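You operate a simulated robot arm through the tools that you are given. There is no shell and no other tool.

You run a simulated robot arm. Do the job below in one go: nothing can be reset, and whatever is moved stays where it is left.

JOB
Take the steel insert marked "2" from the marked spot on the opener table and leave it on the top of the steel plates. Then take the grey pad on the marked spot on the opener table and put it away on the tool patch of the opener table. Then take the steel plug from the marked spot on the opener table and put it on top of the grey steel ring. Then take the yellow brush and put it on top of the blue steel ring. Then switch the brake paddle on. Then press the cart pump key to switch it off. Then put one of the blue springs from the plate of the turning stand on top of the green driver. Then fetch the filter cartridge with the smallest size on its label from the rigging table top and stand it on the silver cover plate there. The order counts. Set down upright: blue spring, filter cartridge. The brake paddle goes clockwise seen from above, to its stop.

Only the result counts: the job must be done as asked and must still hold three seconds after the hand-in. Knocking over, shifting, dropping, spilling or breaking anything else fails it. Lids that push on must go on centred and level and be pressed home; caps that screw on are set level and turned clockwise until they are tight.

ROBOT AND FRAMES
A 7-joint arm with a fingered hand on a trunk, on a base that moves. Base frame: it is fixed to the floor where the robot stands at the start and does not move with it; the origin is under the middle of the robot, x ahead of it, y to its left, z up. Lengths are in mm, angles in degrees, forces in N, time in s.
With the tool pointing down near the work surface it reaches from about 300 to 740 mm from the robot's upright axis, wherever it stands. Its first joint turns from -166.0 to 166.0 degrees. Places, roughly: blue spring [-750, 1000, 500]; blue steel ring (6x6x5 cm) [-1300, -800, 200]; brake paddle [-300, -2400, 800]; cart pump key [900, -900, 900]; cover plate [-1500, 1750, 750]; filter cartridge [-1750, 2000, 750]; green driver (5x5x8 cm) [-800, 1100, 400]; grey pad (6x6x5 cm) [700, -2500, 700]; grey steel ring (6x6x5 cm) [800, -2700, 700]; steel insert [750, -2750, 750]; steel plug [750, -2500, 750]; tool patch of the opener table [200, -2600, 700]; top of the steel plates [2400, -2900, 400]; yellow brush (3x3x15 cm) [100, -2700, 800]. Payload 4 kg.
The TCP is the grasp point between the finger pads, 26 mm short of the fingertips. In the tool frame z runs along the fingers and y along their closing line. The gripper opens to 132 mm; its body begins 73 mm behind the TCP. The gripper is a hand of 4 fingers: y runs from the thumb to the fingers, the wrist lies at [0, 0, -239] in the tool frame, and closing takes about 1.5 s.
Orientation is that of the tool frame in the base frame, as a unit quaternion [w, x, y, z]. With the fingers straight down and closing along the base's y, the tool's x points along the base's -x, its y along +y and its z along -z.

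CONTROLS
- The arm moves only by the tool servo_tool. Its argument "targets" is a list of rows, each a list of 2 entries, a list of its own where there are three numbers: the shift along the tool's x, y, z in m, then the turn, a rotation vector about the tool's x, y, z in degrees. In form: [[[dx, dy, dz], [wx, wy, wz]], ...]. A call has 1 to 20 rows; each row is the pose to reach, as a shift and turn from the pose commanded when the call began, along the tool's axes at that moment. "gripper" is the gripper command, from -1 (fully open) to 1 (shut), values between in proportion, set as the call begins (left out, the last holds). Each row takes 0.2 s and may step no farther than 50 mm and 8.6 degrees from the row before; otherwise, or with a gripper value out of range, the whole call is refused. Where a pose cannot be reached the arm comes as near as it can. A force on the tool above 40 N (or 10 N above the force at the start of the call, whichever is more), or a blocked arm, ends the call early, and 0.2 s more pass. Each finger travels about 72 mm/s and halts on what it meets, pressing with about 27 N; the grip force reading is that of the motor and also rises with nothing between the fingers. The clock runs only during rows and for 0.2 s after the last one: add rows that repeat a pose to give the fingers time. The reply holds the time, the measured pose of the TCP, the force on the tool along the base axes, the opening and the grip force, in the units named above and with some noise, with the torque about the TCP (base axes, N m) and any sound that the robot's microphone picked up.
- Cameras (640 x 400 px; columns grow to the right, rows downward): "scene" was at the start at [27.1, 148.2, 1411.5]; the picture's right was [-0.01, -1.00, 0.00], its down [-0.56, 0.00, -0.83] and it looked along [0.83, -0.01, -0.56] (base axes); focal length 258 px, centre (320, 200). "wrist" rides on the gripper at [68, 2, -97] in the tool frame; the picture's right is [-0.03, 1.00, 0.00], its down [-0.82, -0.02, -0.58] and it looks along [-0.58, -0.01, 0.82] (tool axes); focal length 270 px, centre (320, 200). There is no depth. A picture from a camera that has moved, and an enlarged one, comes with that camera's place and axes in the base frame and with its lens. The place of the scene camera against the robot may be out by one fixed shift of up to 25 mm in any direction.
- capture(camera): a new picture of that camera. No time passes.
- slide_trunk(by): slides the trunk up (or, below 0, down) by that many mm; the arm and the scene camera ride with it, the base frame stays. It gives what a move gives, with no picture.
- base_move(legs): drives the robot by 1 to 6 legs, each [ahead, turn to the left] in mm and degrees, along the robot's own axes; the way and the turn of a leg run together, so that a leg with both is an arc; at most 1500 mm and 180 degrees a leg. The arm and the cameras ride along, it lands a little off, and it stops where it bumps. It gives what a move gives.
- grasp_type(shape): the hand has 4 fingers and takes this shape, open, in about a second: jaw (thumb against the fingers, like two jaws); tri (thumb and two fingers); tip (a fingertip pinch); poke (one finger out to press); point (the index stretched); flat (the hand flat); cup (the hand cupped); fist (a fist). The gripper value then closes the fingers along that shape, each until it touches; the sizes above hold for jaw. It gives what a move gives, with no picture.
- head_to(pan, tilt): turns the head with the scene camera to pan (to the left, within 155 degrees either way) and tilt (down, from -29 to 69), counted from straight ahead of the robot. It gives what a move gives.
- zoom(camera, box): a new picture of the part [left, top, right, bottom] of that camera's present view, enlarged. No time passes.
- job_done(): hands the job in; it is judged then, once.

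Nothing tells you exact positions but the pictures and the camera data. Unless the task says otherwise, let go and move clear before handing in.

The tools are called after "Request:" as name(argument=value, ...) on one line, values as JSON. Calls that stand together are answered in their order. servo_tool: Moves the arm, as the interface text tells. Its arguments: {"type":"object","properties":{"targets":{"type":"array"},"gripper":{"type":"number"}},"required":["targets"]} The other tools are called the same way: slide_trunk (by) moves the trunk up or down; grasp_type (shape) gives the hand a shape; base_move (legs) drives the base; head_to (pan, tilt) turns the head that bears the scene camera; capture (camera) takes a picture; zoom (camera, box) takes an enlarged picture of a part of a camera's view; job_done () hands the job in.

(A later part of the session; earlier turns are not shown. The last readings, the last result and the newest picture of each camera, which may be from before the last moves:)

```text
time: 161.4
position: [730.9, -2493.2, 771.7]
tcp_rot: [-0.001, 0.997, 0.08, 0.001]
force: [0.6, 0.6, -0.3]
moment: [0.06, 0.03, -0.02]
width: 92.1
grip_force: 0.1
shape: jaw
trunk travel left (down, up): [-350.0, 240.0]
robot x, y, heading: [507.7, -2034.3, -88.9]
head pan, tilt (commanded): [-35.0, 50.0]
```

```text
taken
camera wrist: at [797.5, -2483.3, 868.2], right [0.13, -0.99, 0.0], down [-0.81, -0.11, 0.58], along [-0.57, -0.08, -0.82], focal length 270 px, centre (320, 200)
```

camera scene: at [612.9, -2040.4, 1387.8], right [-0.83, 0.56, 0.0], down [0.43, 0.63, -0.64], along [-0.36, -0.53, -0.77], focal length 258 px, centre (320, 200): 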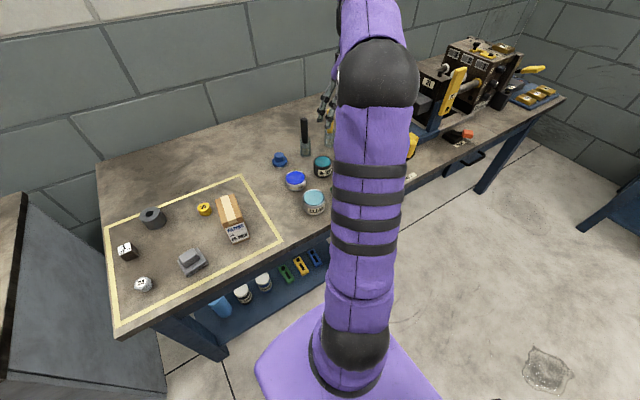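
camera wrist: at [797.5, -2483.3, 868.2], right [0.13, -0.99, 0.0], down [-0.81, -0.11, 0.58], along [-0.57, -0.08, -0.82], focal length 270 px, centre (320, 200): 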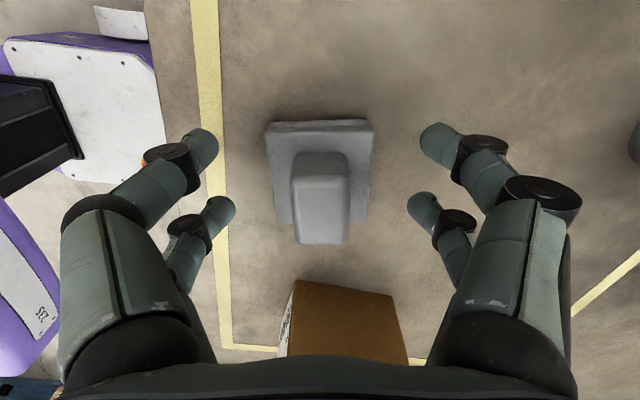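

Re-triangulating, the pad is lower and farther back than assumed (handle top ≈ 761, centre about 10 mm toward -x). I'll shift back and grip the handle again.

Request:
servo_tool(targets=[[[-0.004, 0, 0.0], [0, 0, 0]], [[-0.008, 0, 0.002], [0, 0, 0]], [[-0.008, 0, 0.002], [0, 0, 0]]])

Request:
servo_tool(targets=[[[0, 0, 0], [0, 0, 0]], [[0, 0, 0], [0, 0, 0]], [[0, 0, 0], [0, 0, 0]], [[0, 0, 0], [0, 0, 0]], [[0, 0, 0], [0, 0, 0]], [[0, 0, 0], [0, 0, 0]], [[0, 0, 0], [0, 0, 0]], [[0, 0, 0], [0, 0, 0]]], gripper=1)

Request:
capture(camera="wrist")

```text
time: 162.2
position: [722.2, -2493.8, 770.8]
tcp_rot: [0.0, 0.997, 0.079, 0.0]
force: [0.7, 0.1, 0.5]
moment: [0.0, -0.02, -0.03]
width: 92.2
grip_force: 0.0
shape: jaw
trunk travel left (down, up): [-350.0, 240.0]
robot x, y, heading: [505.9, -2039.0, -89.1]
head pan, tilt (commanded): [-35.0, 50.0]
```

```text
time: 164.0
position: [723.2, -2493.7, 770.5]
tcp_rot: [0.0, 0.997, 0.079, 0.0]
force: [0.2, -0.2, 1.6]
moment: [0.09, 0.1, 0.01]
width: 20.6
grip_force: 26.9
shape: jaw
trunk travel left (down, up): [-350.0, 240.0]
robot x, y, heading: [510.7, -2035.8, -89.1]
head pan, tilt (commanded): [-35.0, 50.0]
```

```text
taken
camera wrist: at [789.7, -2484.1, 866.6], right [0.13, -0.99, 0.0], down [-0.81, -0.11, 0.58], along [-0.57, -0.08, -0.82], focal length 270 px, centre (320, 200)
```

wrist: 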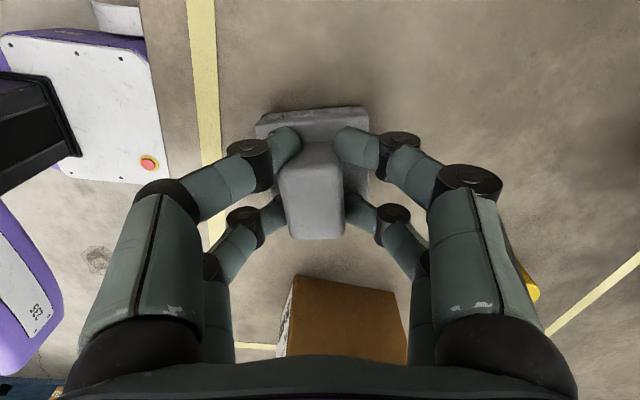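

Both finger pairs hold the handle now (20.6 mm). Lifting a bit to check.

Request:
servo_tool(targets=[[[0, 0, -0.02], [0, 0, 0]], [[0, 0, -0.05], [0, 0, 0]], [[0, 0, -0.08], [0, 0, 0]], [[0, 0, -0.08], [0, 0, 0]]])

Request:
capture(camera="wrist")

Request:
zoom(camera="scene", box=[120, 180, 260, 300])

```text
time: 165.0
position: [722.7, -2494.2, 850.4]
tcp_rot: [0.0, 0.997, 0.079, 0.0]
force: [0.4, -0.3, -0.2]
moment: [0.01, -0.03, 0.0]
width: 20.5
grip_force: 26.6
shape: jaw
trunk travel left (down, up): [-350.0, 240.0]
robot x, y, heading: [503.8, -2033.5, -88.9]
head pan, tilt (commanded): [-35.0, 50.0]
```

```text
taken
camera wrist: at [790.3, -2484.3, 946.1], right [0.13, -0.99, 0.0], down [-0.81, -0.11, 0.58], along [-0.57, -0.08, -0.82], focal length 270 px, centre (320, 200)
```

wrist: 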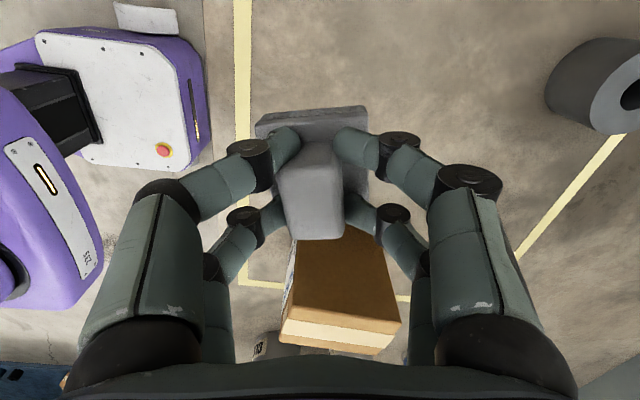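

```text
3.33 times, centred on (190, 240) of scene
camera zoom: at [613.0, -2040.2, 1387.8], right [-0.83, 0.56, 0.0], down [0.43, 0.63, -0.64], along [-0.36, -0.53, -0.77], focal length 860 px, centre (753, 67)
```

zoom: 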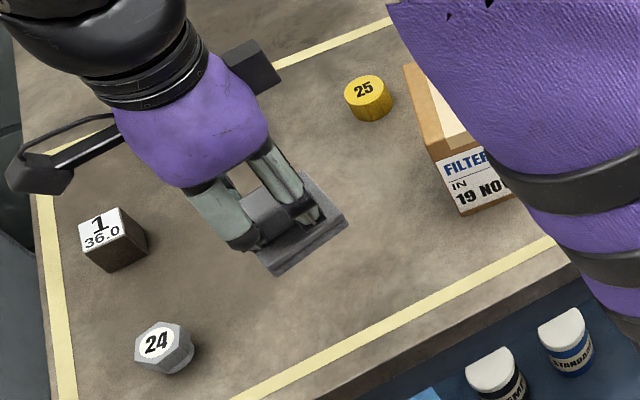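

The pad is held. I'll raise it above the box and carry it over to the free slot beside the green pad.

Request:
servo_tool(targets=[[[0, 0, -0.04], [0, 0, 0]], [[0, 0, -0.08], [0, 0, 0]], [[-0.0413, -0.008, -0.09], [0, 0, 1]], [[-0.0826, -0.0159, -0.09], [0, 0, 2]], [[-0.1239, -0.0239, -0.09], [0, 0, 3]], [[-0.1651, -0.0318, -0.09], [0, 0, 4]], [[-0.2064, -0.0398, -0.09], [0, 0, 5]], [[-0.2477, -0.0477, -0.09], [0, 0, 6]], [[-0.289, -0.0557, -0.09], [0, 0, 7]], [[-0.3303, -0.0637, -0.09], [0, 0, 8]], [[-0.3716, -0.0716, -0.09], [0, 0, 9]], [[-0.4129, -0.0796, -0.09], [0, 0, 9]], [[-0.4541, -0.0875, -0.09], [0, 0, 9]], [[-0.4954, -0.0955, -0.09], [0, 0, 9]], [[-0.5367, -0.1034, -0.09], [0, 0, 9]], [[-0.578, -0.1114, -0.09], [0, 0, 9]], [[-0.578, -0.1114, -0.09], [0, 0, 9]]])

Request:
capture(camera="wrist")

Request:
capture(camera="scene")

```text
time: 168.6
position: [134.2, -2475.6, 940.9]
tcp_rot: [0.0, 1.0, 0.001, 0.0]
force: [0.2, -0.7, 0.2]
moment: [0.0, -0.01, 0.0]
width: 20.2
grip_force: 27.5
shape: jaw
trunk travel left (down, up): [-350.0, 240.0]
robot x, y, heading: [509.0, -2032.1, -89.0]
head pan, tilt (commanded): [-35.0, 50.0]
```

```text
taken
camera wrist: at [200.8, -2476.7, 1037.8], right [-0.02, -1.0, 0.0], down [-0.82, 0.02, 0.58], along [-0.58, 0.01, -0.82], focal length 270 px, centre (320, 200)
```

wrist: 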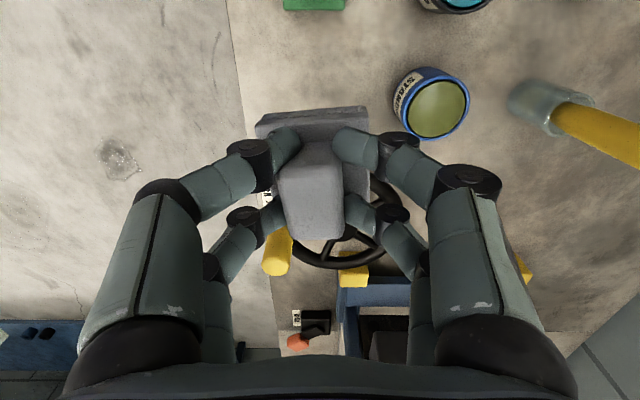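

```text
taken
camera scene: at [612.5, -2040.4, 1387.8], right [-0.83, 0.56, 0.0], down [0.43, 0.63, -0.64], along [-0.36, -0.53, -0.77], focal length 258 px, centre (320, 200)
```

scene: 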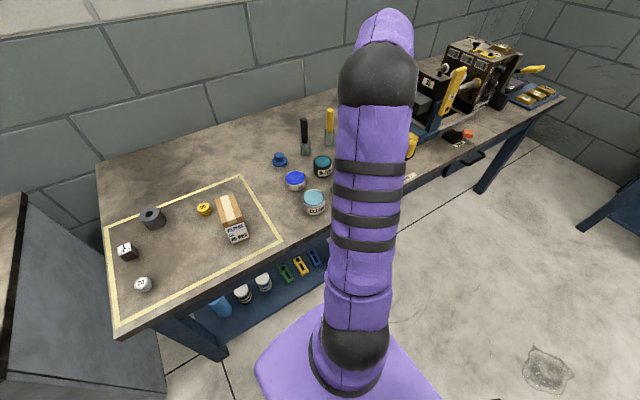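

The slot between the wheel and the green pad is free below. I'll descend in steps to just above contact.

Request:
servo_tool(targets=[[[0.003, 0, 0.04], [0, 0, 0]], [[0.003, 0, 0.08], [0, 0, 0]], [[0.003, 0, 0.11], [0, 0, 0]], [[0.003, 0, 0.13], [0, 0, 0]], [[0.003, 0, 0.145], [0, 0, 0]], [[0.003, 0, 0.145], [0, 0, 0]]])

Request:
capture(camera="wrist")

```text
time: 170.0
position: [138.3, -2475.1, 795.9]
tcp_rot: [0.0, 1.0, 0.001, -0.001]
force: [-0.3, -0.9, 0.1]
moment: [-0.02, -0.02, -0.02]
width: 20.4
grip_force: 27.8
shape: jaw
trunk travel left (down, up): [-350.0, 240.0]
robot x, y, heading: [505.4, -2035.2, -88.7]
head pan, tilt (commanded): [-35.0, 50.0]
```

```text
taken
camera wrist: at [205.0, -2475.9, 891.4], right [-0.02, -1.0, 0.0], down [-0.82, 0.02, 0.58], along [-0.58, 0.01, -0.82], focal length 270 px, centre (320, 200)
```

wrist: 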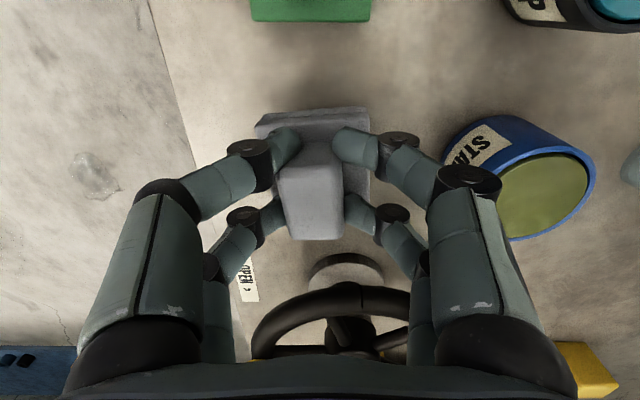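

Clear of the tin and wheel so far. Lowering to contact in small steps.

Request:
servo_tool(targets=[[[0, 0, 0.01], [0, 0, 0]], [[0, 0, 0.018], [0, 0, 0]], [[0, 0, 0.018], [0, 0, 0]]])

Request:
servo_tool(targets=[[[0, 0, 0.003], [0, 0, 0]], [[0, 0, 0.003], [0, 0, 0]]])

Request:
servo_tool(targets=[[[0, 0, 0.003], [0, 0, 0]], [[0, 0, 0.003], [0, 0, 0]]])

```text
time: 170.8
position: [137.3, -2474.6, 776.0]
tcp_rot: [0.0, 1.0, 0.001, 0.001]
force: [-0.5, -0.6, -1.2]
moment: [0.02, 0.01, -0.01]
width: 20.3
grip_force: 27.4
shape: jaw
trunk travel left (down, up): [-350.0, 240.0]
robot x, y, heading: [503.2, -2035.0, -89.3]
head pan, tilt (commanded): [-35.0, 50.0]
```

```text
time: 171.4
position: [136.8, -2475.1, 773.3]
tcp_rot: [0.0, 1.0, 0.0, 0.0]
force: [-0.5, 0.1, -1.1]
moment: [0.0, 0.05, 0.03]
width: 20.1
grip_force: 26.5
shape: jaw
trunk travel left (down, up): [-350.0, 240.0]
robot x, y, heading: [509.5, -2034.5, -88.9]
head pan, tilt (commanded): [-35.0, 50.0]
```

```text
time: 172.0
position: [136.9, -2475.7, 770.3]
tcp_rot: [0.0, 1.0, 0.001, 0.0]
force: [0.5, 0.2, -0.6]
moment: [-0.01, 0.01, -0.01]
width: 20.0
grip_force: 27.4
shape: jaw
trunk travel left (down, up): [-350.0, 240.0]
robot x, y, heading: [506.5, -2032.6, -89.2]
head pan, tilt (commanded): [-35.0, 50.0]
```

Request:
servo_tool(targets=[[[0, 0, 0.002], [0, 0, 0]], [[0, 0, 0.002], [0, 0, 0]]])

Request:
servo_tool(targets=[[[0, 0, 0.002], [0, 0, 0]], [[0, 0, 0.002], [0, 0, 0]]])

Request:
servo_tool(targets=[[[0, 0, 0.002], [0, 0, 0]], [[0, 0, 0.002], [0, 0, 0]]])

```text
time: 172.6
position: [137.2, -2475.7, 770.1]
tcp_rot: [0.001, 1.0, 0.0, -0.001]
force: [0.7, -1.3, 7.8]
moment: [0.17, 0.06, -0.02]
width: 20.2
grip_force: 26.8
shape: jaw
trunk travel left (down, up): [-350.0, 240.0]
robot x, y, heading: [506.8, -2035.8, -88.9]
head pan, tilt (commanded): [-35.0, 50.0]
```

```text
time: 173.2
position: [137.0, -2475.5, 769.7]
tcp_rot: [0.001, 1.0, 0.001, -0.002]
force: [-0.4, -3.2, 17.1]
moment: [0.32, 0.1, 0.03]
width: 20.5
grip_force: 27.3
shape: jaw
trunk travel left (down, up): [-350.0, 240.0]
robot x, y, heading: [506.9, -2037.3, -89.1]
head pan, tilt (commanded): [-35.0, 50.0]
```

```text
time: 173.8
position: [137.1, -2473.1, 767.5]
tcp_rot: [0.001, 1.0, 0.0, -0.002]
force: [1.2, -2.3, 29.0]
moment: [0.43, 0.11, -0.06]
width: 20.7
grip_force: 27.4
shape: jaw
trunk travel left (down, up): [-350.0, 240.0]
robot x, y, heading: [506.4, -2034.9, -89.1]
head pan, tilt (commanded): [-35.0, 50.0]
```

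Contact made and the pad pressed flat. I'll ease off and release with a modest opening.

Request:
servo_tool(targets=[[[0, 0, -0.002], [0, 0, 0]], [[0, 0, -0.003], [0, 0, 0]]])

Request:
servo_tool(targets=[[[0, 0, 0], [0, 0, 0]], [[0, 0, 0], [0, 0, 0]], [[0, 0, 0], [0, 0, 0]], [[0, 0, 0], [0, 0, 0]], [[0, 0, 0], [0, 0, 0]]], gripper=0.0)

Request:
capture(camera="wrist")

```text
time: 174.4
position: [138.5, -2474.8, 768.2]
tcp_rot: [-0.001, 1.0, 0.001, 0.0]
force: [-0.5, -1.7, 11.6]
moment: [0.25, 0.29, 0.05]
width: 20.4
grip_force: 27.3
shape: jaw
trunk travel left (down, up): [-350.0, 240.0]
robot x, y, heading: [508.3, -2034.4, -89.0]
head pan, tilt (commanded): [-35.0, 50.0]
```

```text
time: 175.6
position: [136.3, -2474.9, 768.2]
tcp_rot: [0.0, 1.0, 0.001, 0.0]
force: [-0.3, -0.5, 0.6]
moment: [-0.02, 0.01, 0.01]
width: 65.4
grip_force: 0.1
shape: jaw
trunk travel left (down, up): [-350.0, 240.0]
robot x, y, heading: [510.1, -2034.2, -89.1]
head pan, tilt (commanded): [-35.0, 50.0]
```

```text
taken
camera wrist: at [204.9, -2475.9, 864.7], right [-0.02, -1.0, 0.0], down [-0.82, 0.02, 0.58], along [-0.58, 0.01, -0.82], focal length 270 px, centre (320, 200)
```

wrist: 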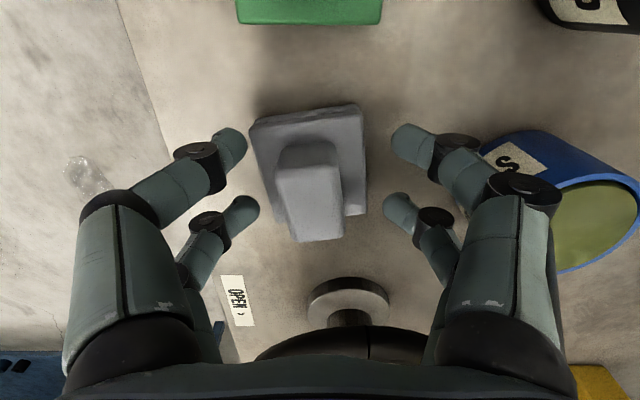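

The pad is set down flat on the tool patch. I'll rise and go to the steel plug "24".

Request:
servo_tool(targets=[[[0, 0, -0.04], [0, 0, 0]], [[0, 0, -0.08], [0, 0, 0]], [[0, 0, -0.12], [0, 0, 0]], [[0, 0, -0.165], [0, 0, 0]], [[0.046, 0.001, -0.18], [0, 0, 0]], [[0.092, 0.002, -0.18], [0, 0, 0]], [[0.138, 0.003, -0.18], [0, 0, 0]], [[0.184, 0.004, -0.18], [0, 0, 0]], [[0.23, 0.006, -0.18], [0, 0, 0]], [[0.276, 0.007, -0.18], [0, 0, 0]], [[0.322, 0.008, -0.18], [0, 0, 0]], [[0.368, 0.01, -0.18], [0, 0, 0]], [[0.414, 0.011, -0.18], [0, 0, 0]], [[0.46, 0.012, -0.18], [0, 0, 0]], [[0.506, 0.013, -0.18], [0, 0, 0]], [[0.552, 0.014, -0.18], [0, 0, 0]], [[0.598, 0.016, -0.18], [0, 0, 0]], [[0.644, 0.017, -0.18], [0, 0, 0]], [[0.69, 0.018, -0.17], [0, 0, 0]], [[0.699, 0.018, -0.15], [0, 0, 0]]])

Request:
capture(camera="wrist")

Request:
capture(camera="scene")

```text
time: 179.8
position: [837.3, -2491.5, 916.6]
tcp_rot: [0.0, 1.0, 0.001, 0.001]
force: [0.7, -0.3, -0.3]
moment: [-0.01, 0.02, -0.01]
width: 65.5
grip_force: 0.1
shape: jaw
trunk travel left (down, up): [-350.0, 240.0]
robot x, y, heading: [505.4, -2036.7, -89.2]
head pan, tilt (commanded): [-35.0, 50.0]
```

```text
taken
camera wrist: at [904.3, -2493.3, 1014.1], right [-0.02, -1.0, 0.0], down [-0.82, 0.02, 0.58], along [-0.58, 0.01, -0.82], focal length 270 px, centre (320, 200)
```

wrist: 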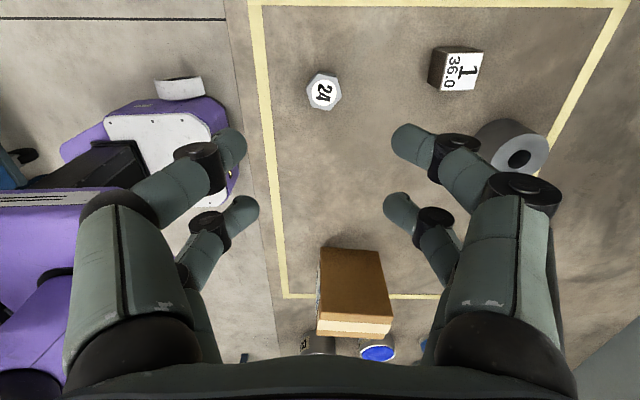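

```text
taken
camera scene: at [613.2, -2040.3, 1387.8], right [-0.83, 0.56, 0.0], down [0.43, 0.63, -0.64], along [-0.36, -0.53, -0.77], focal length 258 px, centre (320, 200)
```

scene: 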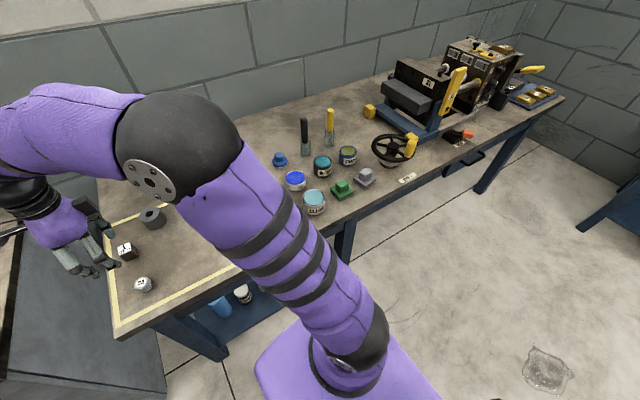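

The plug's top is at about (841, -2495, 746), 30 mm across. I'll come down above it and verify.

Request:
servo_tool(targets=[[[0.004, 0.002, 0.035], [0, 0, 0]], [[0.006, 0.004, 0.07], [0, 0, 0]], [[0.006, 0.004, 0.1], [0, 0, 0]], [[0.006, 0.004, 0.12], [0, 0, 0]], [[0.006, 0.004, 0.12], [0, 0, 0]]])

Request:
capture(camera="wrist")

```text
time: 181.0
position: [842.6, -2497.5, 797.7]
tcp_rot: [0.0, 1.0, 0.001, 0.0]
force: [0.2, 0.9, 0.2]
moment: [-0.06, -0.01, -0.03]
width: 65.4
grip_force: 0.0
shape: jaw
trunk travel left (down, up): [-350.0, 240.0]
robot x, y, heading: [502.8, -2034.3, -89.3]
head pan, tilt (commanded): [-35.0, 50.0]
```

```text
taken
camera wrist: at [909.7, -2498.0, 894.2], right [-0.02, -1.0, 0.0], down [-0.82, 0.02, 0.58], along [-0.58, 0.01, -0.82], focal length 270 px, centre (320, 200)
```

wrist: 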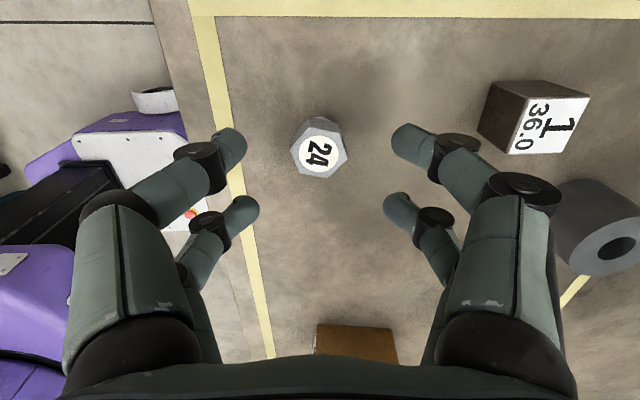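

Well aligned. Lowering to z ≈ 755 and closing on the plug.

Request:
servo_tool(targets=[[[0.003, 0.0, 0.02], [0, 0, 0]], [[0.003, 0.0, 0.035], [0, 0, 0]], [[0.003, 0.0, 0.043], [0, 0, 0]], [[0.003, 0.0, 0.043], [0, 0, 0]]])

Request:
capture(camera="wrist")

Request:
servo_tool(targets=[[[0, 0, 0], [0, 0, 0]], [[0, 0, 0], [0, 0, 0]], [[0, 0, 0], [0, 0, 0]], [[0, 0, 0], [0, 0, 0]], [[0, 0, 0], [0, 0, 0]], [[0, 0, 0], [0, 0, 0]], [[0, 0, 0], [0, 0, 0]], [[0, 0, 0], [0, 0, 0]]], gripper=1)

Request:
capture(camera="wrist")

```text
time: 182.0
position: [845.9, -2497.6, 755.7]
tcp_rot: [-0.001, 1.0, 0.001, 0.0]
force: [0.6, 0.1, 0.3]
moment: [0.01, 0.02, 0.0]
width: 65.5
grip_force: 0.1
shape: jaw
trunk travel left (down, up): [-350.0, 240.0]
robot x, y, heading: [507.3, -2034.0, -89.2]
head pan, tilt (commanded): [-35.0, 50.0]
```

```text
taken
camera wrist: at [913.0, -2497.5, 851.1], right [-0.02, -1.0, 0.0], down [-0.82, 0.02, 0.58], along [-0.58, 0.01, -0.82], focal length 270 px, centre (320, 200)
```

wrist: 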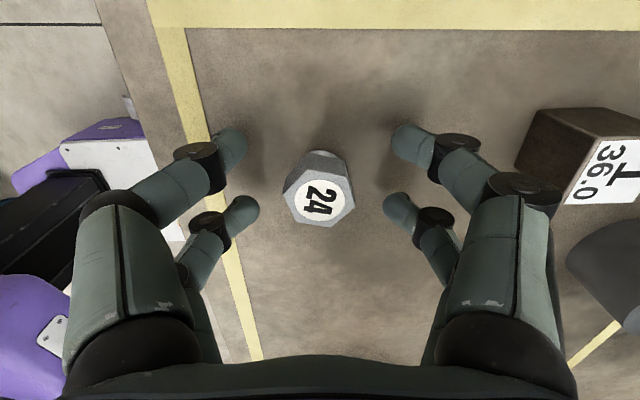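

```text
time: 183.8
position: [846.4, -2496.6, 754.5]
tcp_rot: [0.0, 1.0, 0.001, 0.0]
force: [0.6, 0.0, -0.7]
moment: [-0.02, -0.02, -0.01]
width: 0.0
grip_force: 27.1
shape: jaw
trunk travel left (down, up): [-350.0, 240.0]
robot x, y, heading: [507.3, -2035.7, -89.2]
head pan, tilt (commanded): [-35.0, 50.0]
```

```text
taken
camera wrist: at [913.0, -2497.5, 851.2], right [-0.02, -1.0, 0.0], down [-0.82, 0.02, 0.58], along [-0.58, 0.01, -0.82], focal length 270 px, centre (320, 200)
```

wrist: 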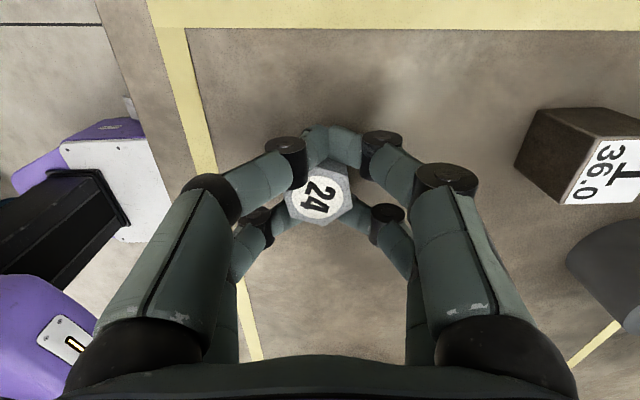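

The fingertips closed under the hex head and met, so the plug is only caged. I'll reopen and look closely to pinch it properly with one finger pair.

Request:
servo_tool(targets=[[[0, 0, 0], [0, 0, 0]], [[0, 0, 0], [0, 0, 0]], [[0, 0, 0], [0, 0, 0]], [[0, 0, 0], [0, 0, 0]], [[0, 0, 0], [0, 0, 0]], [[0, 0, 0], [0, 0, 0]]], gripper=-0.05)

Request:
zoom(camera="wrist", box=[220, 110, 420, 260])

Request:
zoom(camera="scene", box=[80, 220, 200, 330])

```text
time: 185.2
position: [845.5, -2496.3, 754.8]
tcp_rot: [0.0, 1.0, 0.001, 0.0]
force: [0.2, -0.2, -0.3]
moment: [0.0, -0.02, 0.0]
width: 68.9
grip_force: 0.0
shape: jaw
trunk travel left (down, up): [-350.0, 240.0]
robot x, y, heading: [505.1, -2036.2, -89.3]
head pan, tilt (commanded): [-35.0, 50.0]
```

```text
2.67 times, centred on (320, 185) of wrist
camera zoom: at [913.0, -2497.5, 851.2], right [-0.02, -1.0, 0.0], down [-0.82, 0.02, 0.58], along [-0.58, 0.01, -0.82], focal length 721 px, centre (320, 240)
```

zoom: 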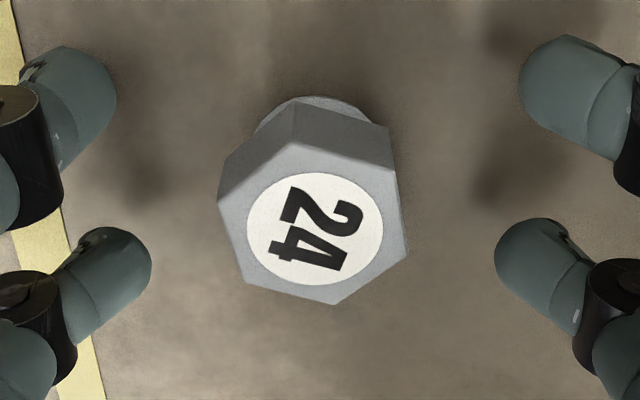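

```text
3.64 times, centred on (140, 275) of scene
camera zoom: at [613.1, -2040.3, 1387.8], right [-0.83, 0.56, 0.0], down [0.43, 0.63, -0.64], along [-0.36, -0.53, -0.77], focal length 938 px, centre (974, -73)
```

zoom: 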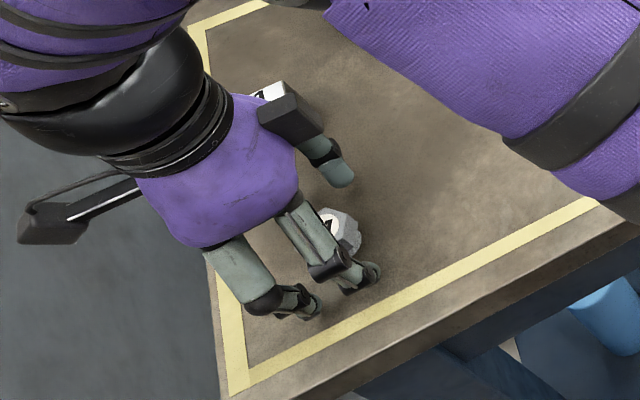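

The hex head spans z 734–750 with flats about 29 mm apart, turned ~11°. I'll turn the hand to match and pinch it with just the front finger pair (16 mm ahead of the TCP).

Request:
servo_tool(targets=[[[-0.005, 0.0, -0.006], [0, 0, -3]], [[-0.01, 0.001, -0.006], [0, 0, -6]], [[-0.015, 0.002, -0.006], [0, 0, -9]], [[-0.0195, 0.002, -0.006], [0, 0, -11]], [[-0.0195, 0.002, -0.006], [0, 0, -11]]])

Request:
zoom(camera="wrist", box=[220, 80, 420, 230])

```text
time: 186.4
position: [826.0, -2499.3, 759.8]
tcp_rot: [0.0, 0.995, 0.097, 0.0]
force: [-0.3, 0.4, -0.4]
moment: [0.01, -0.01, 0.01]
width: 69.2
grip_force: 0.1
shape: jaw
trunk travel left (down, up): [-350.0, 240.0]
robot x, y, heading: [504.1, -2033.5, -89.0]
head pan, tilt (commanded): [-35.0, 50.0]
```

```text
2.67 times, centred on (320, 155) of wrist
camera zoom: at [892.6, -2486.1, 857.1], right [0.17, -0.99, 0.0], down [-0.8, -0.14, 0.58], along [-0.57, -0.1, -0.82], focal length 721 px, centre (320, 320)
```

zoom: 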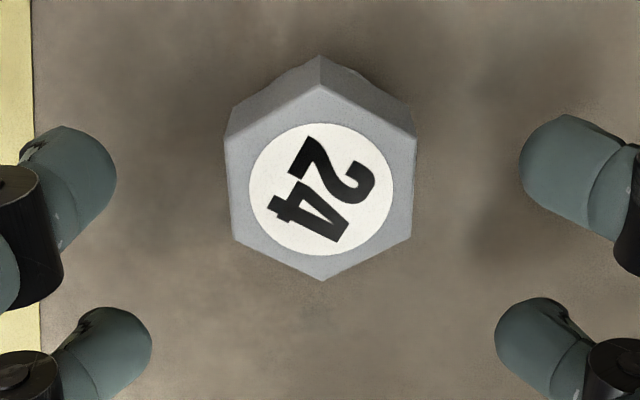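

The hex flats are square to the front pair now. Closing.

Request:
servo_tool(targets=[[[0.002, 0, 0], [0, 0, 0]], [[0.002, 0, 0], [0, 0, 0]], [[0.002, 0, 0], [0, 0, 0]], [[0.002, 0, 0], [0, 0, 0]], [[0.002, 0, 0], [0, 0, 0]], [[0.002, 0, 0], [0, 0, 0]], [[0.002, 0, 0], [0, 0, 0]], [[0.002, 0, 0], [0, 0, 0]]], gripper=1)

Request:
capture(camera="wrist")

Request:
servo_tool(targets=[[[0, 0, -0.02], [0, 0, 0]], [[0, 0, -0.05], [0, 0, 0]], [[0, 0, -0.05], [0, 0, 0]]])

Request:
capture(camera="wrist")

```text
time: 188.2
position: [826.5, -2497.8, 760.3]
tcp_rot: [0.0, 0.995, 0.097, 0.0]
force: [-0.1, -0.2, 0.4]
moment: [-0.03, 0.01, -0.02]
width: 12.8
grip_force: 27.3
shape: jaw
trunk travel left (down, up): [-350.0, 240.0]
robot x, y, heading: [506.6, -2035.4, -89.3]
head pan, tilt (commanded): [-35.0, 50.0]
```

```text
taken
camera wrist: at [894.7, -2485.8, 857.3], right [0.17, -0.99, 0.0], down [-0.8, -0.14, 0.58], along [-0.57, -0.1, -0.82], focal length 270 px, centre (320, 200)
```

wrist: 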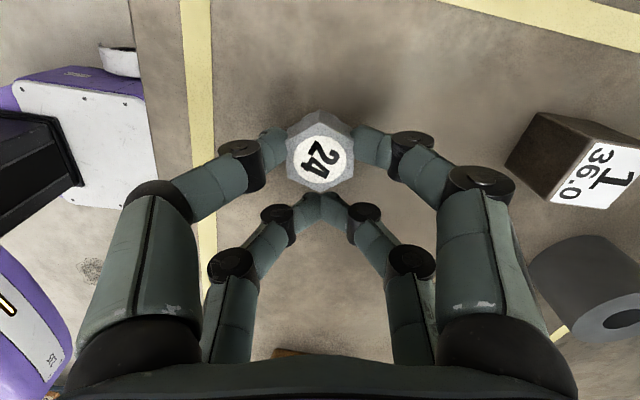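

```text
time: 189.0
position: [827.9, -2498.5, 811.4]
tcp_rot: [0.0, 0.995, 0.096, 0.001]
force: [0.3, -0.6, -1.4]
moment: [0.0, -0.01, 0.01]
width: 12.5
grip_force: 27.2
shape: jaw
trunk travel left (down, up): [-350.0, 240.0]
robot x, y, heading: [507.0, -2036.7, -88.9]
head pan, tilt (commanded): [-35.0, 50.0]
```

```text
taken
camera wrist: at [894.9, -2485.8, 908.0], right [0.17, -0.99, 0.0], down [-0.8, -0.14, 0.58], along [-0.57, -0.1, -0.82], focal length 270 px, centre (320, 200)
```

wrist: 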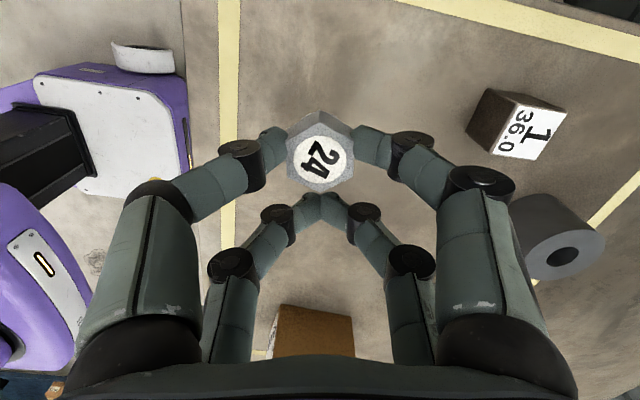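

Good pinch; the plug is held level. The ring centre is about (776, -2685), top near 774. I'll carry the plug over it.

Request:
servo_tool(targets=[[[0, 0, -0.03], [0, 0, 0]], [[0, 0, -0.055], [0, 0, 0]], [[-0.02, 0.034, -0.055], [0, 0, 0]], [[-0.041, 0.068, -0.055], [0, 0, 0]], [[-0.062, 0.102, -0.055], [0, 0, 0]], [[-0.083, 0.136, -0.055], [0, 0, 0]], [[-0.104, 0.173, -0.055], [0, 0, 0]], [[-0.104, 0.173, -0.055], [0, 0, 0]]])

Request:
capture(camera="wrist")

Request:
head_to(pan=10, tilt=45)

Request:
capture(camera="scene")

```text
time: 190.8
position: [758.9, -2687.3, 865.3]
tcp_rot: [-0.001, 0.995, 0.096, -0.001]
force: [-0.4, -0.4, -1.2]
moment: [0.02, 0.01, -0.03]
width: 12.5
grip_force: 26.8
shape: jaw
trunk travel left (down, up): [-350.0, 240.0]
robot x, y, heading: [505.5, -2036.6, -89.1]
head pan, tilt (commanded): [-35.0, 50.0]
```

```text
taken
camera wrist: at [825.6, -2676.0, 962.2], right [0.17, -0.99, 0.0], down [-0.8, -0.14, 0.58], along [-0.57, -0.1, -0.82], focal length 270 px, centre (320, 200)
```

wrist: 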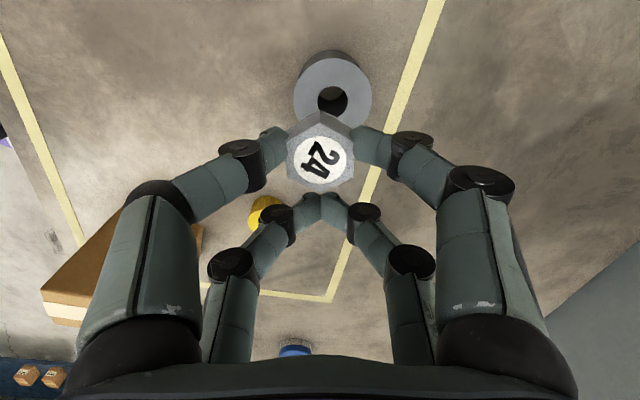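

```text
time: 191.9
position: [758.7, -2688.2, 863.8]
tcp_rot: [0.0, 0.995, 0.097, 0.001]
force: [-0.2, 0.0, -1.2]
moment: [0.02, 0.03, 0.01]
width: 12.5
grip_force: 27.1
shape: jaw
trunk travel left (down, up): [-350.0, 240.0]
robot x, y, heading: [505.0, -2032.4, -89.4]
head pan, tilt (commanded): [10.0, 45.0]
```

```text
taken
camera scene: at [671.6, -2056.6, 1394.7], right [-0.98, -0.19, 0.0], down [-0.13, 0.69, -0.71], along [0.13, -0.69, -0.71], focal length 258 px, centre (320, 200)
```

scene: 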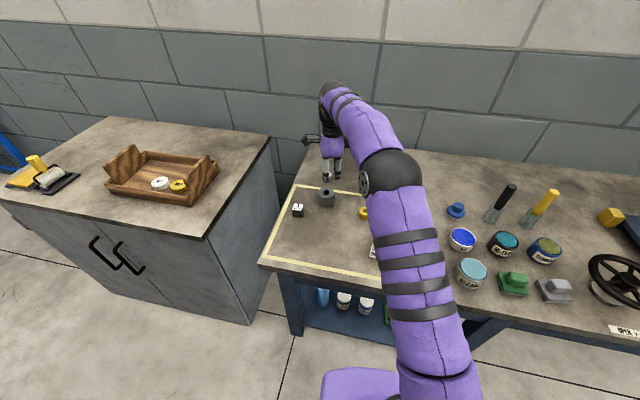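

The ring centre is about (775, -2693), top near 765. I'll correct the position and lower to just above it, then look closely.

Request:
servo_tool(targets=[[[-0.003, 0.0087, 0.02], [0, 0, 0]], [[-0.003, 0.0087, 0.04], [0, 0, 0]], [[-0.003, 0.0087, 0.045], [0, 0, 0]], [[-0.003, 0.0087, 0.045], [0, 0, 0]]])

Request:
zoom(camera="wrist", box=[220, 60, 420, 210])

Request:
zoom(camera="scene", box=[270, 120, 390, 230])

```text
time: 192.9
position: [757.4, -2695.1, 819.6]
tcp_rot: [0.0, 0.995, 0.097, 0.0]
force: [-0.1, 0.0, -0.8]
moment: [0.0, 0.04, 0.01]
width: 12.5
grip_force: 26.4
shape: jaw
trunk travel left (down, up): [-350.0, 240.0]
robot x, y, heading: [505.0, -2037.3, -89.1]
head pan, tilt (commanded): [10.0, 45.0]
```

```text
2.67 times, centred on (320, 135) of wrist
camera zoom: at [824.6, -2684.2, 916.8], right [0.17, -0.99, 0.0], down [-0.8, -0.14, 0.58], along [-0.57, -0.1, -0.82], focal length 721 px, centre (320, 373)
```

zoom: 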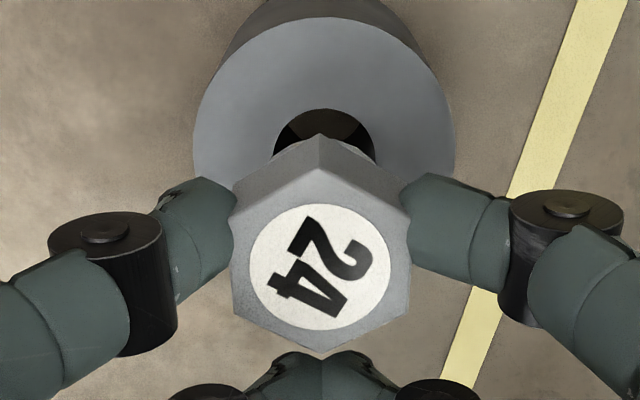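

```text
3.64 times, centred on (330, 175) of scene
camera zoom: at [671.6, -2056.6, 1394.7], right [-0.98, -0.19, 0.0], down [-0.13, 0.69, -0.71], along [0.13, -0.69, -0.71], focal length 938 px, centre (284, 291)
```

zoom: 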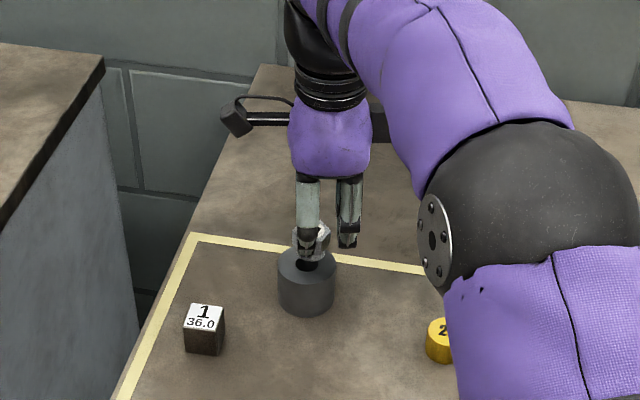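

The plug is about 4 mm short of the ring centre along tool x. I'll correct and lower to contact (expected TCP z ≈ 801).

Request:
servo_tool(targets=[[[0.004, 0.0007, 0.004], [0, 0, 0]], [[0.004, 0.0007, 0.01], [0, 0, 0]], [[0.004, 0.0007, 0.012], [0, 0, 0]]])

Request:
zoom(camera="wrist", box=[220, 60, 420, 210])

Request:
zoom(camera="scene", box=[300, 150, 360, 220])

```text
time: 193.7
position: [761.6, -2696.4, 808.8]
tcp_rot: [0.0, 0.995, 0.097, 0.001]
force: [-0.2, -0.5, -1.8]
moment: [0.0, 0.0, 0.0]
width: 12.6
grip_force: 27.1
shape: jaw
trunk travel left (down, up): [-350.0, 240.0]
robot x, y, heading: [507.5, -2030.1, -89.1]
head pan, tilt (commanded): [10.0, 45.0]
```

```text
2.67 times, centred on (320, 135) of wrist
camera zoom: at [828.7, -2684.5, 905.1], right [0.17, -0.99, 0.0], down [-0.8, -0.14, 0.58], along [-0.57, -0.1, -0.82], focal length 721 px, centre (320, 373)
```

zoom: 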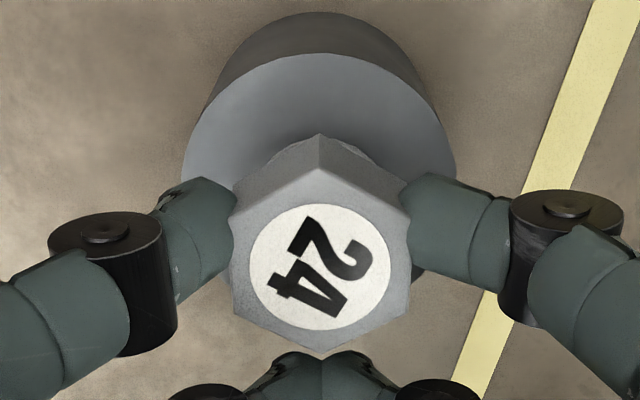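

```text
5.71 times, centred on (330, 185) of scene
camera zoom: at [671.6, -2056.6, 1394.7], right [-0.98, -0.19, 0.0], down [-0.13, 0.69, -0.71], along [0.13, -0.69, -0.71], focal length 1474 px, centre (263, 286)
```

zoom: 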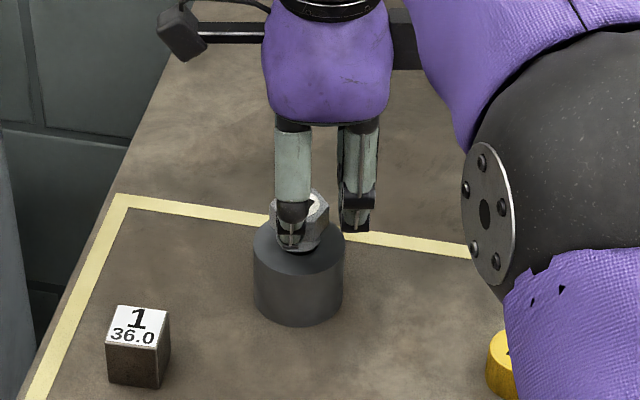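

Nearly centred (within about 1–2 mm). Lowering to contact.

Request:
servo_tool(targets=[[[-0.001, 0, 0.004], [0, 0, 0]], [[-0.001, 0, 0.004], [0, 0, 0]]])

Request:
servo_tool(targets=[[[0, 0, 0.002], [0, 0, 0]], [[0, 0, 0.002], [0, 0, 0]]])

Request:
servo_tool(targets=[[[0, 0, 0.002], [0, 0, 0]], [[0, 0, 0.002], [0, 0, 0]]])

Request:
servo_tool(targets=[[[0, 0, 0.002], [0, 0, 0]], [[0, 0, 0.002], [0, 0, 0]]])

```text
time: 194.3
position: [760.1, -2696.9, 804.2]
tcp_rot: [0.0, 0.995, 0.097, 0.0]
force: [0.4, -0.1, 1.2]
moment: [0.01, -0.02, 0.0]
width: 12.1
grip_force: 27.5
shape: jaw
trunk travel left (down, up): [-350.0, 240.0]
robot x, y, heading: [501.2, -2034.0, -89.3]
head pan, tilt (commanded): [10.0, 45.0]
```

```text
time: 194.9
position: [761.2, -2696.1, 803.8]
tcp_rot: [0.001, 0.995, 0.096, 0.0]
force: [0.8, 0.6, 8.2]
moment: [0.05, -0.16, 0.03]
width: 12.7
grip_force: 26.9
shape: jaw
trunk travel left (down, up): [-350.0, 240.0]
robot x, y, heading: [509.0, -2030.5, -89.3]
head pan, tilt (commanded): [10.0, 45.0]
```

```text
time: 195.5
position: [758.5, -2696.8, 803.0]
tcp_rot: [0.002, 0.995, 0.097, 0.001]
force: [0.2, -0.2, 18.5]
moment: [0.09, -0.29, -0.02]
width: 13.3
grip_force: 27.0
shape: jaw
trunk travel left (down, up): [-350.0, 240.0]
robot x, y, heading: [503.0, -2034.7, -89.1]
head pan, tilt (commanded): [10.0, 45.0]
```

```text
time: 196.1
position: [761.1, -2696.7, 801.5]
tcp_rot: [0.001, 0.995, 0.097, 0.001]
force: [1.7, -0.8, 26.4]
moment: [0.07, -0.48, -0.05]
width: 13.9
grip_force: 26.6
shape: jaw
trunk travel left (down, up): [-350.0, 240.0]
robot x, y, heading: [504.9, -2035.1, -89.2]
head pan, tilt (commanded): [10.0, 45.0]
```

Contact confirmed at TCP z ≈ 804. Easing off and releasing.

Request:
servo_tool(targets=[[[0, 0, -0.002], [0, 0, 0]], [[0, 0, -0.0025], [0, 0, 0]]])

Request:
servo_tool(targets=[[[0, 0, 0], [0, 0, 0]], [[0, 0, 0], [0, 0, 0]], [[0, 0, 0], [0, 0, 0]], [[0, 0, 0], [0, 0, 0]], [[0, 0, 0], [0, 0, 0]]], gripper=0.0)

Request:
capture(camera="wrist")

Request:
zoom(camera="scene", box=[300, 150, 360, 220])

```text
time: 196.7
position: [760.5, -2695.8, 803.4]
tcp_rot: [0.0, 0.995, 0.097, 0.0]
force: [2.8, -0.9, 19.8]
moment: [0.02, -0.37, -0.04]
width: 14.1
grip_force: 27.2
shape: jaw
trunk travel left (down, up): [-350.0, 240.0]
robot x, y, heading: [507.5, -2035.2, -89.2]
head pan, tilt (commanded): [10.0, 45.0]
```

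```text
time: 197.9
position: [760.0, -2696.9, 800.6]
tcp_rot: [0.0, 0.995, 0.096, 0.0]
force: [-0.4, 0.2, -0.6]
moment: [0.0, -0.02, 0.01]
width: 65.4
grip_force: 0.1
shape: jaw
trunk travel left (down, up): [-350.0, 240.0]
robot x, y, heading: [504.0, -2033.5, -89.1]
head pan, tilt (commanded): [10.0, 45.0]
```

```text
taken
camera wrist: at [827.7, -2684.7, 897.7], right [0.17, -0.99, 0.0], down [-0.8, -0.14, 0.58], along [-0.57, -0.1, -0.82], focal length 270 px, centre (320, 200)
```

wrist: 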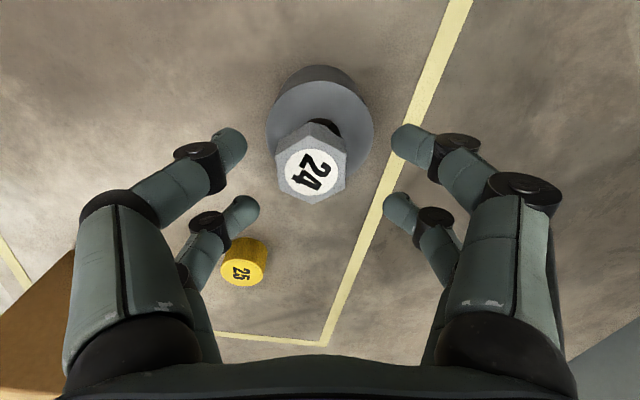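

```text
5.71 times, centred on (330, 185) of scene
camera zoom: at [671.6, -2056.5, 1394.7], right [-0.98, -0.19, 0.0], down [-0.13, 0.69, -0.71], along [0.13, -0.69, -0.71], focal length 1474 px, centre (263, 286)
```

zoom: 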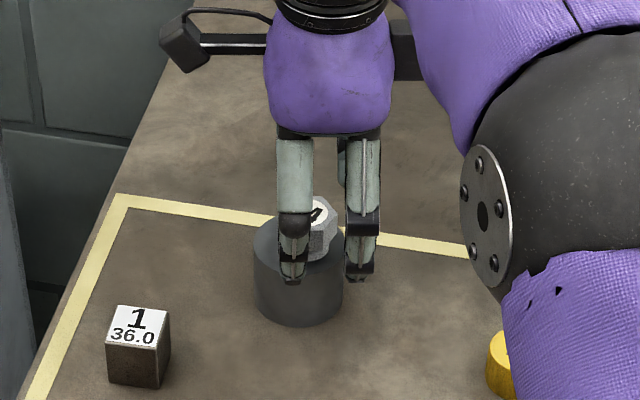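

The plug is resting on the ring, a few millimetres off centre. I'll zoom in to check that it sits level.

Request:
zoom(camera="wrist", box=[240, 50, 400, 220])

Request:
servo_tool(targets=[[[0, 0, -0.03], [0, 0, 0]], [[0, 0, -0.07], [0, 0, 0]], [[0, 0, -0.1], [0, 0, 0]], [[0.0, -0.04, -0.1], [0, 0, 0]], [[0.0, -0.08, -0.1], [0, 0, 0]], [[0.0, -0.08, -0.1], [0, 0, 0]]])

Request:
zoom(camera="scene", box=[290, 140, 370, 220])

Request:
capture(camera="wrist")

```text
2.35 times, centred on (320, 135) of wrist
camera zoom: at [827.7, -2684.7, 897.7], right [0.17, -0.99, 0.0], down [-0.8, -0.14, 0.58], along [-0.57, -0.1, -0.82], focal length 636 px, centre (320, 353)
```

zoom: 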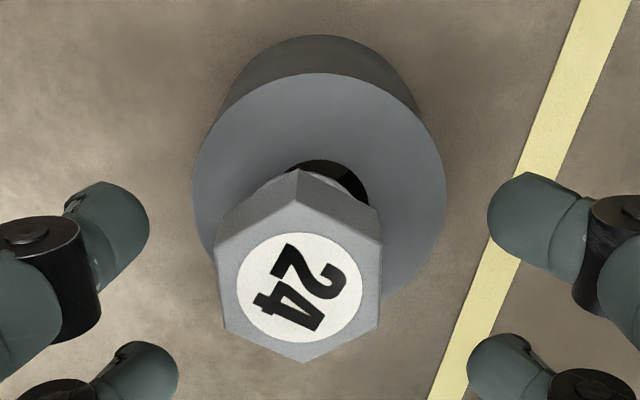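

```text
time: 199.3
position: [746.7, -2618.1, 900.6]
tcp_rot: [0.001, 0.995, 0.097, 0.001]
force: [0.4, -1.3, 0.7]
moment: [-0.01, 0.02, 0.0]
width: 65.6
grip_force: 0.1
shape: jaw
trunk travel left (down, up): [-350.0, 240.0]
robot x, y, heading: [509.9, -2037.4, -88.8]
head pan, tilt (commanded): [10.0, 45.0]
```

```text
5.00 times, centred on (330, 180) of scene
camera zoom: at [671.5, -2056.1, 1394.7], right [-0.98, -0.19, 0.0], down [-0.13, 0.69, -0.71], along [0.13, -0.69, -0.71], focal length 1289 px, centre (270, 300)
```

zoom: 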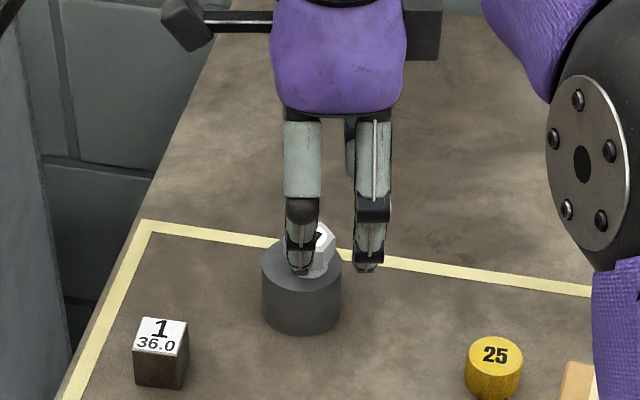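

```text
taken
camera wrist: at [812.9, -2605.4, 997.6], right [0.17, -0.99, 0.0], down [-0.8, -0.14, 0.58], along [-0.57, -0.1, -0.82], focal length 270 px, centre (320, 200)
```

wrist: 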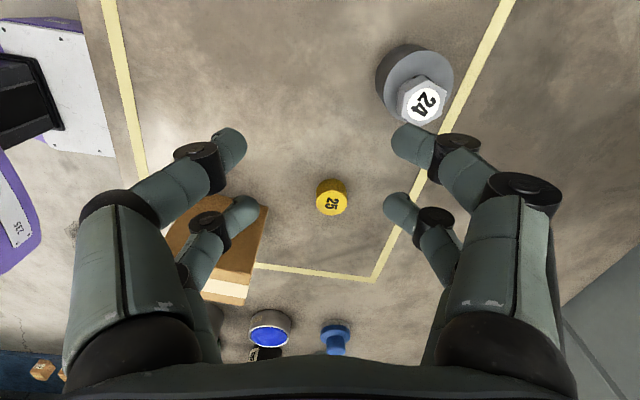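

The plug sits on the ring stably. Next is the brush, but first I want to see where the blue ring stands (lower shelf of the west table), so I'll look that way.

Request:
head_to(pan=-125, tilt=15)

Request:
capture(camera="scene")

Request:
zoom(camera="scene", box=[200, 150, 420, 300])

```text
time: 201.5
position: [747.0, -2617.8, 900.9]
tcp_rot: [-0.001, 0.995, 0.096, 0.0]
force: [-0.9, -0.3, -0.2]
moment: [0.0, 0.01, 0.03]
width: 65.4
grip_force: 0.1
shape: jaw
trunk travel left (down, up): [-350.0, 240.0]
robot x, y, heading: [508.8, -2033.6, -88.9]
head pan, tilt (commanded): [-125.0, 15.0]
```

```text
taken
camera scene: at [578.9, -1924.2, 1441.5], right [0.56, 0.83, 0.0], down [0.21, -0.14, -0.97], along [-0.8, 0.54, -0.26], focal length 258 px, centre (320, 200)
```

scene: 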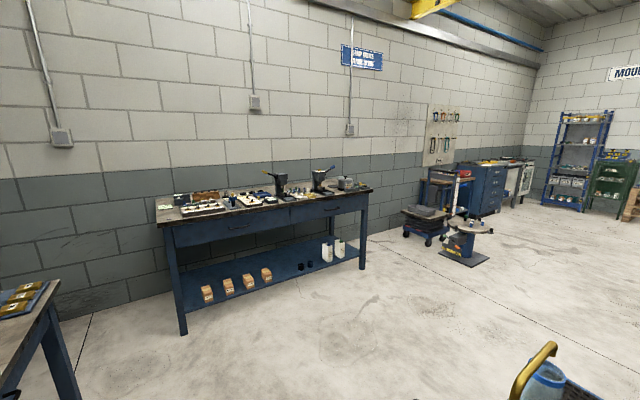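

```text
2.67 times, centred on (310, 225) of scene
camera zoom: at [578.9, -1924.2, 1441.5], right [0.56, 0.83, 0.0], down [0.21, -0.14, -0.97], along [-0.8, 0.54, -0.26], focal length 688 px, centre (347, 133)
```

zoom: 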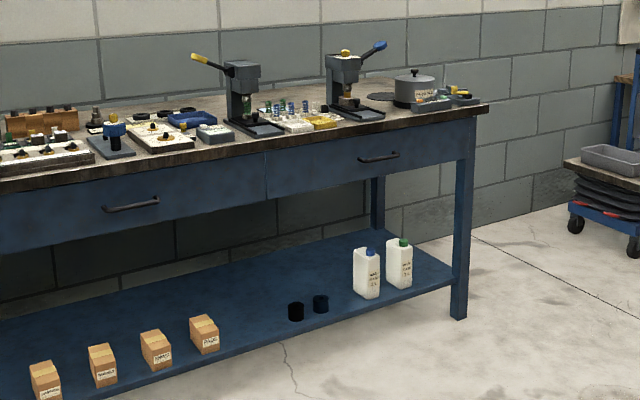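

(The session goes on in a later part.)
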